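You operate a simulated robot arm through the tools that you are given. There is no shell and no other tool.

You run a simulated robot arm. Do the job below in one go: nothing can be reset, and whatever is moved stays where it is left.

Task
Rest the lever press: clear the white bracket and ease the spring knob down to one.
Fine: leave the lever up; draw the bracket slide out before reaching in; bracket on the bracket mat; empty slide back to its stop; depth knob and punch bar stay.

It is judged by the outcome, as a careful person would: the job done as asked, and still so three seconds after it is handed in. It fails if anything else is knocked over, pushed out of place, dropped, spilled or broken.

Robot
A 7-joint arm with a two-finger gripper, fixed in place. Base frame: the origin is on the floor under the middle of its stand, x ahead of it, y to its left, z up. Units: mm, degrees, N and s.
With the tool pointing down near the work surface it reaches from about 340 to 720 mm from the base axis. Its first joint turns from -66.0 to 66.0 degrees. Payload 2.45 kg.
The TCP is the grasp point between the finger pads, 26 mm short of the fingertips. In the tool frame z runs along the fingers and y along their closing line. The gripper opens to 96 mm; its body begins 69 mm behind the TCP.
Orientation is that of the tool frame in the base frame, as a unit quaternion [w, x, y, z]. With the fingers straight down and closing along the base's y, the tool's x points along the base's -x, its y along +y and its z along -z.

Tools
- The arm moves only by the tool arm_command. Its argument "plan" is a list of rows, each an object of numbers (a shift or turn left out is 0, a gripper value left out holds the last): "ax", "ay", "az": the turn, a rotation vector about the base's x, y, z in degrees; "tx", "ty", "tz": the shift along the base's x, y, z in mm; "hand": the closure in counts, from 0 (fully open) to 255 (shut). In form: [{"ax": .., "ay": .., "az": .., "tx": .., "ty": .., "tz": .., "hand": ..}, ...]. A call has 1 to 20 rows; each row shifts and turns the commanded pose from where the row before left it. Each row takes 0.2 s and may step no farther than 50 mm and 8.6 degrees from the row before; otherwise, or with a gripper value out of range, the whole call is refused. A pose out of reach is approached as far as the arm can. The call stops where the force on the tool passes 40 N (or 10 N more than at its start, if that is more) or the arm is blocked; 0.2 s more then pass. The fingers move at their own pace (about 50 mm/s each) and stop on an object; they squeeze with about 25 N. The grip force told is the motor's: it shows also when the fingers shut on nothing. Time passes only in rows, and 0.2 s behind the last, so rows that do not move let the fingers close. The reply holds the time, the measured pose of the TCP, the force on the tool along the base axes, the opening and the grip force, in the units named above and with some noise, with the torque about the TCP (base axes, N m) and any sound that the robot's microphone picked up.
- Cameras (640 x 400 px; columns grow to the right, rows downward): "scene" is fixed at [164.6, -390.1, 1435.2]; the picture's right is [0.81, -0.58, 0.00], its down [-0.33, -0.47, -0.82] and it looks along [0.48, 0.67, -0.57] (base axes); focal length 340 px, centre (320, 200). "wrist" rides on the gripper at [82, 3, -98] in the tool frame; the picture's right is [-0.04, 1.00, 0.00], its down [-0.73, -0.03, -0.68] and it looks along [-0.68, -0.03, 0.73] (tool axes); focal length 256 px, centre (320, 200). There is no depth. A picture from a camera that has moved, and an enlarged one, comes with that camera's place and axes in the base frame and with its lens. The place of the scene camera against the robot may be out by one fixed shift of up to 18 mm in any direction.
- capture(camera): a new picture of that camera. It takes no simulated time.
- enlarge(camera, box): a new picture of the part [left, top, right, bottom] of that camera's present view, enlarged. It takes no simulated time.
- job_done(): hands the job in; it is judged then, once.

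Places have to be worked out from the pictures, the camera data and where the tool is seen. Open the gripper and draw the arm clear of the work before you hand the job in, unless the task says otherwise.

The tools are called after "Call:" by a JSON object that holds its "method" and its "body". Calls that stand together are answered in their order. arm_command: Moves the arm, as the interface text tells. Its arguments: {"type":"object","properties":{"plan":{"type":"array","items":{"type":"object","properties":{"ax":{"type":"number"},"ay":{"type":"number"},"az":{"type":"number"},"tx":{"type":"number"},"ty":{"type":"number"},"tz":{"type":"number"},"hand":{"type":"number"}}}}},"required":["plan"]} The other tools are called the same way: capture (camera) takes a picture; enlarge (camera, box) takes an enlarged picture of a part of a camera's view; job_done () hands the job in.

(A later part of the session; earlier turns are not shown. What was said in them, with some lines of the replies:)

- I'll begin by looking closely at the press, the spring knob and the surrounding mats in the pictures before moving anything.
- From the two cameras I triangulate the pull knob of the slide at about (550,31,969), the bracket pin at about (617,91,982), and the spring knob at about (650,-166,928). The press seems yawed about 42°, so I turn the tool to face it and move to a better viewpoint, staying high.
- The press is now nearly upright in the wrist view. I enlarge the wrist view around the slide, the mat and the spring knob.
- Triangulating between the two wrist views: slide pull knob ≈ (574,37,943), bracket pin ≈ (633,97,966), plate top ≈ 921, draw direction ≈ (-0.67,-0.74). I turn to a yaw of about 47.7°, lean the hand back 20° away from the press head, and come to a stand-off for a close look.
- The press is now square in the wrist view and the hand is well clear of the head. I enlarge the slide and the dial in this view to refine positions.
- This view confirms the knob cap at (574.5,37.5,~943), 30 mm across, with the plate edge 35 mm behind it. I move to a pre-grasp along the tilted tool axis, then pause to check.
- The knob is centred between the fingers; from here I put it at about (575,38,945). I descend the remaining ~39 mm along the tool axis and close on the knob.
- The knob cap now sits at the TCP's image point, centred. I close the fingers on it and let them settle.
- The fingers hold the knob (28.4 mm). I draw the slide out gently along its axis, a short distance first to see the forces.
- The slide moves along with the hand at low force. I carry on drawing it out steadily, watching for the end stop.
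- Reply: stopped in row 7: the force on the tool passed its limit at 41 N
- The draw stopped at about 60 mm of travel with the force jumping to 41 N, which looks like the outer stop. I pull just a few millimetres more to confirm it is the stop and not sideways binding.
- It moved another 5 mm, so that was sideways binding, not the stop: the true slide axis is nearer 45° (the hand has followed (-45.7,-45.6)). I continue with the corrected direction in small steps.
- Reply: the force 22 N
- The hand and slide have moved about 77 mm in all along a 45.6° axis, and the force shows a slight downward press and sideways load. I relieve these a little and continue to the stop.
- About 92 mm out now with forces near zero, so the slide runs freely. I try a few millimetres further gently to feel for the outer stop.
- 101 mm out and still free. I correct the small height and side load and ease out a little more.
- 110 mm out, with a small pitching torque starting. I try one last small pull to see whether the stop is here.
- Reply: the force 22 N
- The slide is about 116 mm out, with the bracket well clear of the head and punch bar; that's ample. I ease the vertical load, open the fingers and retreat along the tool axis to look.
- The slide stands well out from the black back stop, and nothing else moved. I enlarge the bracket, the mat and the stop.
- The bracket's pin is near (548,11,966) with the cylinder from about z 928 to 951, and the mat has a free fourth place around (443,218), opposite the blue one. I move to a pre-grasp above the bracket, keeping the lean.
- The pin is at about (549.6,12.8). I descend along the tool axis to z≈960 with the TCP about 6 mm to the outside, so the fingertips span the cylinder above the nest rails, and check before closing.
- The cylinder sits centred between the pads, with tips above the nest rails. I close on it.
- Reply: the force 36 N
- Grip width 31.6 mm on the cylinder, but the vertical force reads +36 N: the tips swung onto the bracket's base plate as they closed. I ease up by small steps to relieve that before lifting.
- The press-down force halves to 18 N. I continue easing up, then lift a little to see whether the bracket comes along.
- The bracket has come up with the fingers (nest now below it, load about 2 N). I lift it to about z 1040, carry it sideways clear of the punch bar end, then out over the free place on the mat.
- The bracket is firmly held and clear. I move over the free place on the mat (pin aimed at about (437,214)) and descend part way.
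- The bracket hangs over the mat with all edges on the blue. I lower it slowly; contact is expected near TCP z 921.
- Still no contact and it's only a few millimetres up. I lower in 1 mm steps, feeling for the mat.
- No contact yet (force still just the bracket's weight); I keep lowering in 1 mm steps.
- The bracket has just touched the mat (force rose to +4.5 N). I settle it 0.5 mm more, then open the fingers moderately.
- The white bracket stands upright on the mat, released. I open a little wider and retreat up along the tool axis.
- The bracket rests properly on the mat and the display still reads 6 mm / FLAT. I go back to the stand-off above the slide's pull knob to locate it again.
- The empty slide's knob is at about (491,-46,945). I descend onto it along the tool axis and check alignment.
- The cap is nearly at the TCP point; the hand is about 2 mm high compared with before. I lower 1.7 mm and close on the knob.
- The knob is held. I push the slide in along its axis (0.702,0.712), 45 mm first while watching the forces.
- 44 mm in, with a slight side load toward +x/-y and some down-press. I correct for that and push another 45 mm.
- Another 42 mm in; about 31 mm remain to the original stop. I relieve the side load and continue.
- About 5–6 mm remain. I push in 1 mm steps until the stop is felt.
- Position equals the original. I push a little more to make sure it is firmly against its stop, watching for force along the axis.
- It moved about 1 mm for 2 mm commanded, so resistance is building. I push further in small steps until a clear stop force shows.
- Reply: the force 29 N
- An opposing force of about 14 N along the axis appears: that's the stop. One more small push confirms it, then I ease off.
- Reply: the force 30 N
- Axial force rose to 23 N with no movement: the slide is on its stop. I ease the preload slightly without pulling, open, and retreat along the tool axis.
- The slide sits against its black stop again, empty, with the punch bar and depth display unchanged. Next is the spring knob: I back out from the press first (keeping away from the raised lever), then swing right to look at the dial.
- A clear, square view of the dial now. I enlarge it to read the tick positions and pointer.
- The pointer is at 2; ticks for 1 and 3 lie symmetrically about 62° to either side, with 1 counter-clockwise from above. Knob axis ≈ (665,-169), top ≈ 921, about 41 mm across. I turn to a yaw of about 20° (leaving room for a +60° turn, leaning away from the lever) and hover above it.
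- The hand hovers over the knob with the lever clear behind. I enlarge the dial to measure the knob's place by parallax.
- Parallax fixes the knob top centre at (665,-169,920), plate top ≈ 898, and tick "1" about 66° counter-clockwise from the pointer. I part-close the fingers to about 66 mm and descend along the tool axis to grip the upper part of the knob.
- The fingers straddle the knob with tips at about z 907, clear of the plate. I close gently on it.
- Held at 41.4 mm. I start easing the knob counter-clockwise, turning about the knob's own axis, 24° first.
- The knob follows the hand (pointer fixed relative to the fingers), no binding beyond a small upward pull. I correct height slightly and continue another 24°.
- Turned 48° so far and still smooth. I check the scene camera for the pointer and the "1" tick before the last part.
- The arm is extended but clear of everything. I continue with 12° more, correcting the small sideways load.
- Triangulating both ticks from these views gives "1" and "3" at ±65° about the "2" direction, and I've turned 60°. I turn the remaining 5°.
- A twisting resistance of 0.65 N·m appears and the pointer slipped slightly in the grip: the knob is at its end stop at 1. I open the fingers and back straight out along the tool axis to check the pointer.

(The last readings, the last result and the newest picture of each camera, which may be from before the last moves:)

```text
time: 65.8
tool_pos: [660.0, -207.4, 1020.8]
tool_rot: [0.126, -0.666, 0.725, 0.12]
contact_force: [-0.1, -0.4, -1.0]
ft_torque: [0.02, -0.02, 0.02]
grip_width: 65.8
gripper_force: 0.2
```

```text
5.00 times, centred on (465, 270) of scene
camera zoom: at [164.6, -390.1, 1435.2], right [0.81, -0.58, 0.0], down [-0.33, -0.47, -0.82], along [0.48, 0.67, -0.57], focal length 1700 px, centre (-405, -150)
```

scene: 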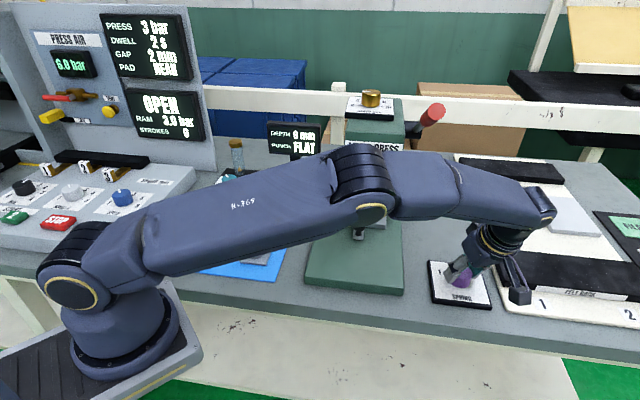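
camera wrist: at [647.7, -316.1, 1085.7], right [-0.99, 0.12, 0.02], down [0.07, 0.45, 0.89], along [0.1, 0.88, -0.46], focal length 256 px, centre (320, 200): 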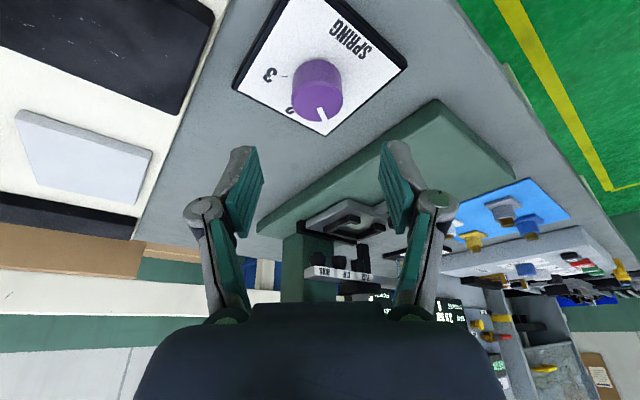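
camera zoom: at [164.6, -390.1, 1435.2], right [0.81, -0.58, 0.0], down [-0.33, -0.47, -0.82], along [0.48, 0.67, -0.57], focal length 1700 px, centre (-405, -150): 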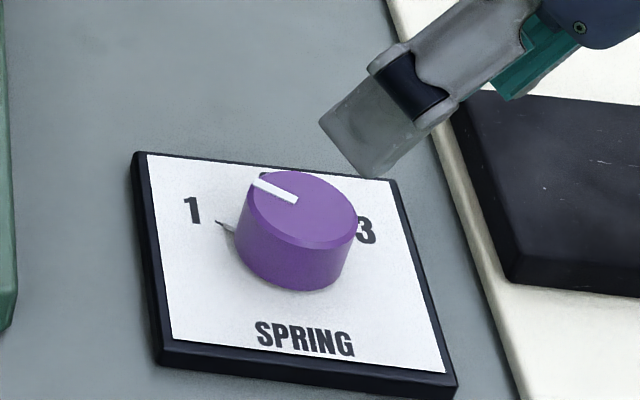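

The pointer now points toward "1". I enlarge both views to check how well it lines up with the tick.

Call:
{"method": "enlarge", "body": {"camera": "scene", "box": [440, 255, 480, 290]}}

Call:
{"method": "enlarge", "body": {"camera": "wrist", "box": [230, 0, 410, 140]}}

```text
11.43 times, centred on (460, 272) of scene
camera zoom: at [164.6, -390.1, 1435.2], right [0.81, -0.58, 0.0], down [-0.33, -0.47, -0.82], along [0.48, 0.67, -0.57], focal length 3886 px, centre (-1280, -629)
```

zoom: 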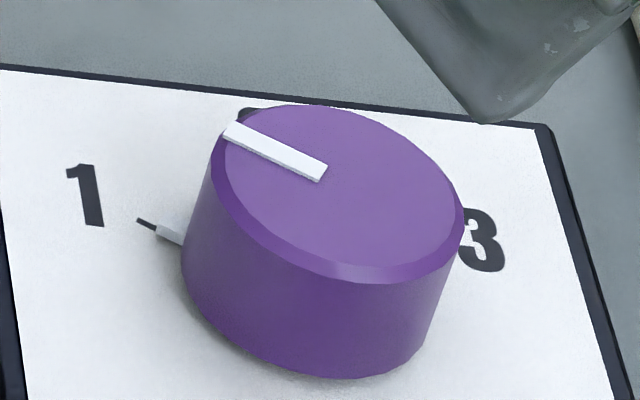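

```text
2.86 times, centred on (320, 70) of wrist
camera zoom: at [647.7, -316.1, 1085.7], right [-0.99, 0.12, 0.02], down [0.07, 0.45, 0.89], along [0.1, 0.88, -0.46], focal length 731 px, centre (320, 571)
```

zoom: 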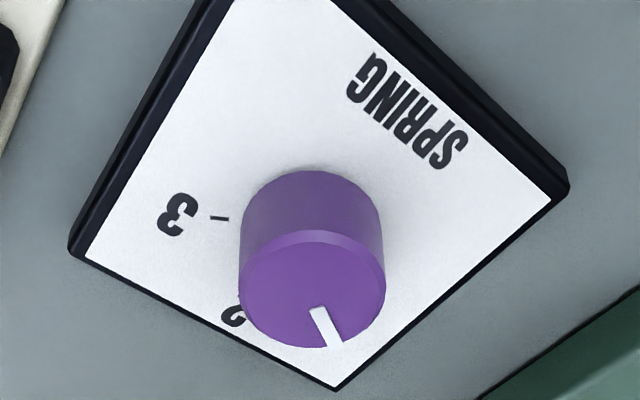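

The white index stub at the knob's base lines up exactly with the "1" tick. Now I draw the arm back and up, away from the bench and the lever, unwinding the wrist on the way.

Call:
{"method": "arm_command", "body": {"plan": [{"tx": -10, "tz": 10}, {"tx": -22, "tz": 6, "az": -5}, {"tx": -25, "tz": 6, "az": -6}, {"tx": -25, "tz": 8, "az": -6}, {"tx": -25, "tz": 8, "az": -6}, {"tx": -25, "tz": 8, "az": -6}, {"tx": -25, "tz": 10, "az": -6}, {"tx": -25, "tz": 12, "az": -6}, {"tx": -25, "tz": 15, "ty": 5, "az": -6}, {"tx": -20, "tz": 20, "ty": 10, "az": -6}, {"tx": -15, "tz": 20, "ty": 10, "az": -6}, {"hand": 0}, {}]}}

Call:
{"method": "capture", "body": {"camera": "wrist"}}

Call:
{"method": "capture", "body": {"camera": "scene"}}

```text
time: 68.7
tool_pos: [420.2, -184.3, 1143.5]
tool_rot: [0.169, -0.223, 0.959, 0.043]
contact_force: [0.3, 0.8, 0.7]
ft_torque: [-0.01, 0.01, -0.01]
grip_width: 95.8
gripper_force: 0.0
```

```text
taken
camera wrist: at [318.4, -229.5, 1207.8], right [-0.41, 0.91, 0.02], down [0.43, 0.17, 0.89], along [0.81, 0.37, -0.46], focal length 256 px, centre (320, 200)
```

wrist: 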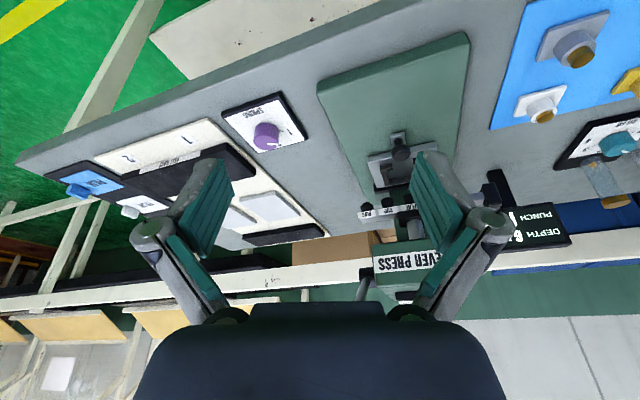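

```text
taken
```

scene: 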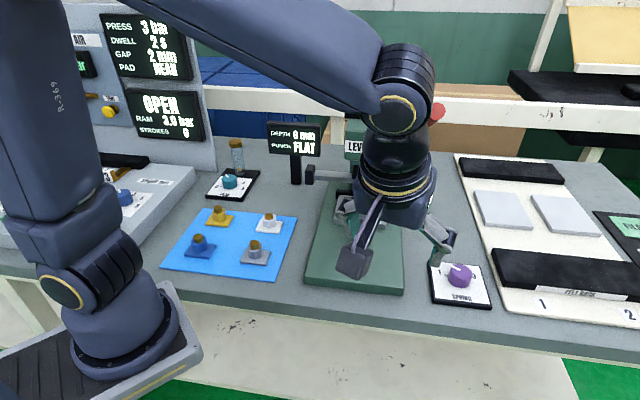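

All looks in place. I withdraw the arm toward its starting place so the whole bench can be seen for a final check.

Call:
{"method": "arm_command", "body": {"plan": [{"tx": -14, "ty": 20, "tz": 16}, {"tx": -14, "ty": 30, "tz": 16}, {"tx": -14, "ty": 35, "tz": 16}, {"tx": -14, "ty": 35, "tz": 16}, {"tx": -10, "ty": 20, "tz": 10}, {}, {}]}}

Call:
{"method": "capture", "body": {"camera": "scene"}}

Call:
{"method": "enlarge", "body": {"camera": "scene", "box": [300, 80, 460, 300]}}

Call:
{"method": "enlarge", "body": {"camera": "scene", "box": [150, 190, 310, 290]}}

Call:
{"method": "enlarge", "body": {"camera": "scene", "box": [420, 240, 500, 310]}}

Call:
{"method": "enlarge", "body": {"camera": "wrist", "box": [200, 0, 640, 300]}}

```text
time: 70.2
tool_pos: [351.7, -44.8, 1218.6]
tool_rot: [0.169, -0.223, 0.959, 0.043]
contact_force: [0.2, 0.2, -0.9]
ft_torque: [0.02, 0.01, 0.02]
grip_width: 96.2
gripper_force: 0.2
```

```text
taken
```

scene: 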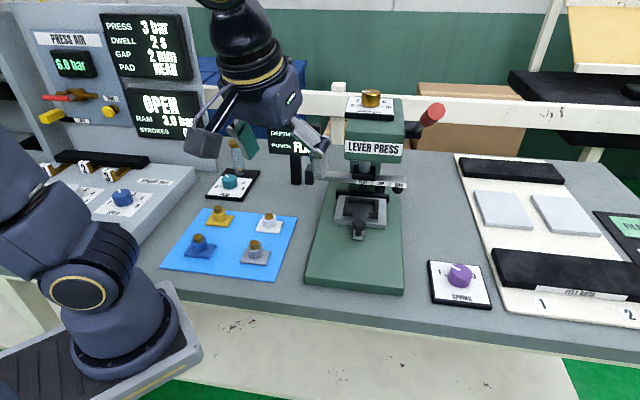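

```text
1.82 times, centred on (380, 190) of scene
camera zoom: at [164.6, -390.1, 1435.2], right [0.81, -0.58, 0.0], down [-0.33, -0.47, -0.82], along [0.48, 0.67, -0.57], focal length 618 px, centre (211, 218)
```

zoom: 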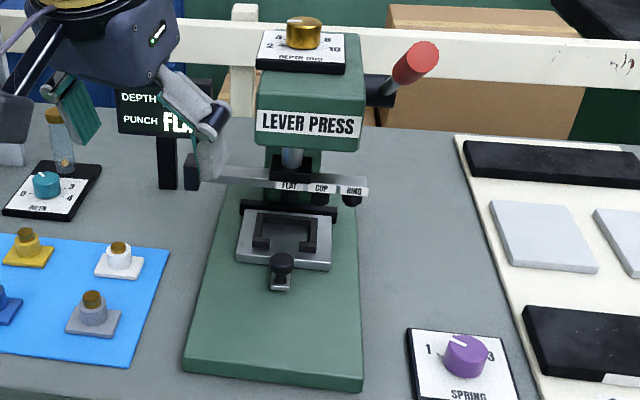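

```text
4.00 times, centred on (230, 240) of scene
camera zoom: at [164.6, -390.1, 1435.2], right [0.81, -0.58, 0.0], down [-0.33, -0.47, -0.82], along [0.48, 0.67, -0.57], focal length 1360 px, centre (680, 40)
```

zoom: 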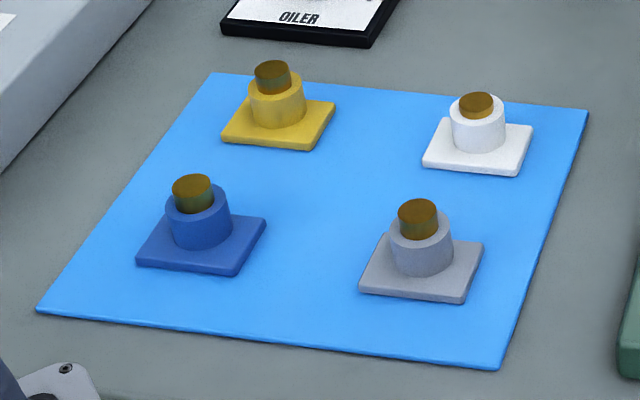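

```text
5.71 times, centred on (460, 275) of scene
camera zoom: at [164.6, -390.1, 1435.2], right [0.81, -0.58, 0.0], down [-0.33, -0.47, -0.82], along [0.48, 0.67, -0.57], focal length 1943 px, centre (-480, -229)
```

zoom: 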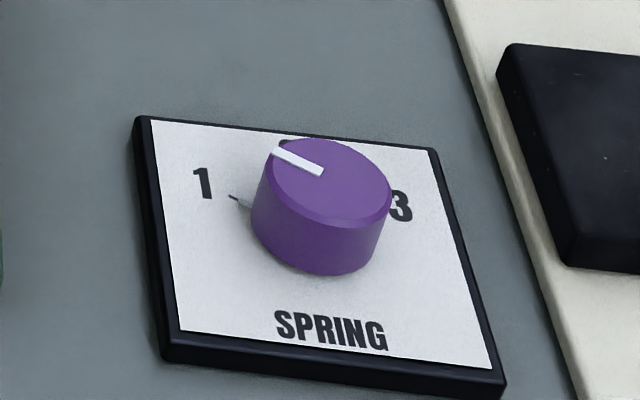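

```text
1.33 times, centred on (420, 150) of wrist
camera zoom: at [250.9, -89.8, 1283.0], right [-0.41, 0.91, 0.02], down [0.43, 0.17, 0.89], along [0.81, 0.37, -0.46], focal length 341 px, centre (187, 267)
```

zoom: 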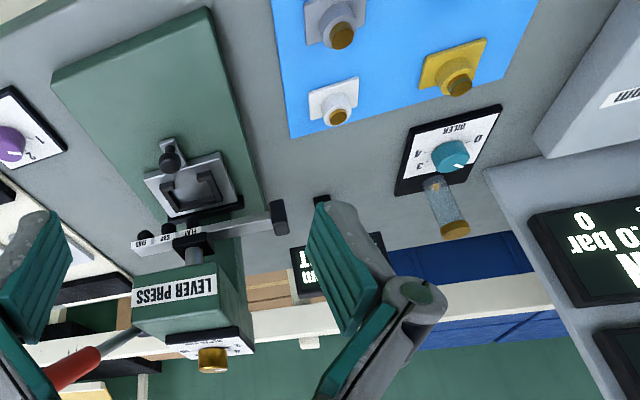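

Final check: the white bracket stands on the bracket mat, and the empty slide is back against its stop exactly as it first appeared. The spring pointer is on 1, and the lever, depth knob and punch bar are unchanged. The gripper is open and the arm clear, so I hand the job in.

Call:
{"method": "job_done", "body": {}}

```text
The job is handed in.
```

The lever press is rested as you asked, and the job is handed in.

- **Bracket:** I drew the slide out about 116 mm before reaching in, then set the white bracket upright on the blue bracket mat. It went in the free spot beside the other three.
- **Slide:** it is empty and pushed back against its stop. I felt the stop, and the last pictures show it where it started.
- **Spring knob:** I turned it down from 2 until it met its end stop. The pointer lines up with the 1 tick.
- **Left alone:** the lever is still up, the depth knob and punch bar were not touched, and nothing else moved.

While I was drawing the slide out, it bound sideways once and the arm stopped at 41 N. I corrected the pull direction and it came out freely after that. I never reached an outer stop on the slide.

The gripper is open and the arm is drawn clear.
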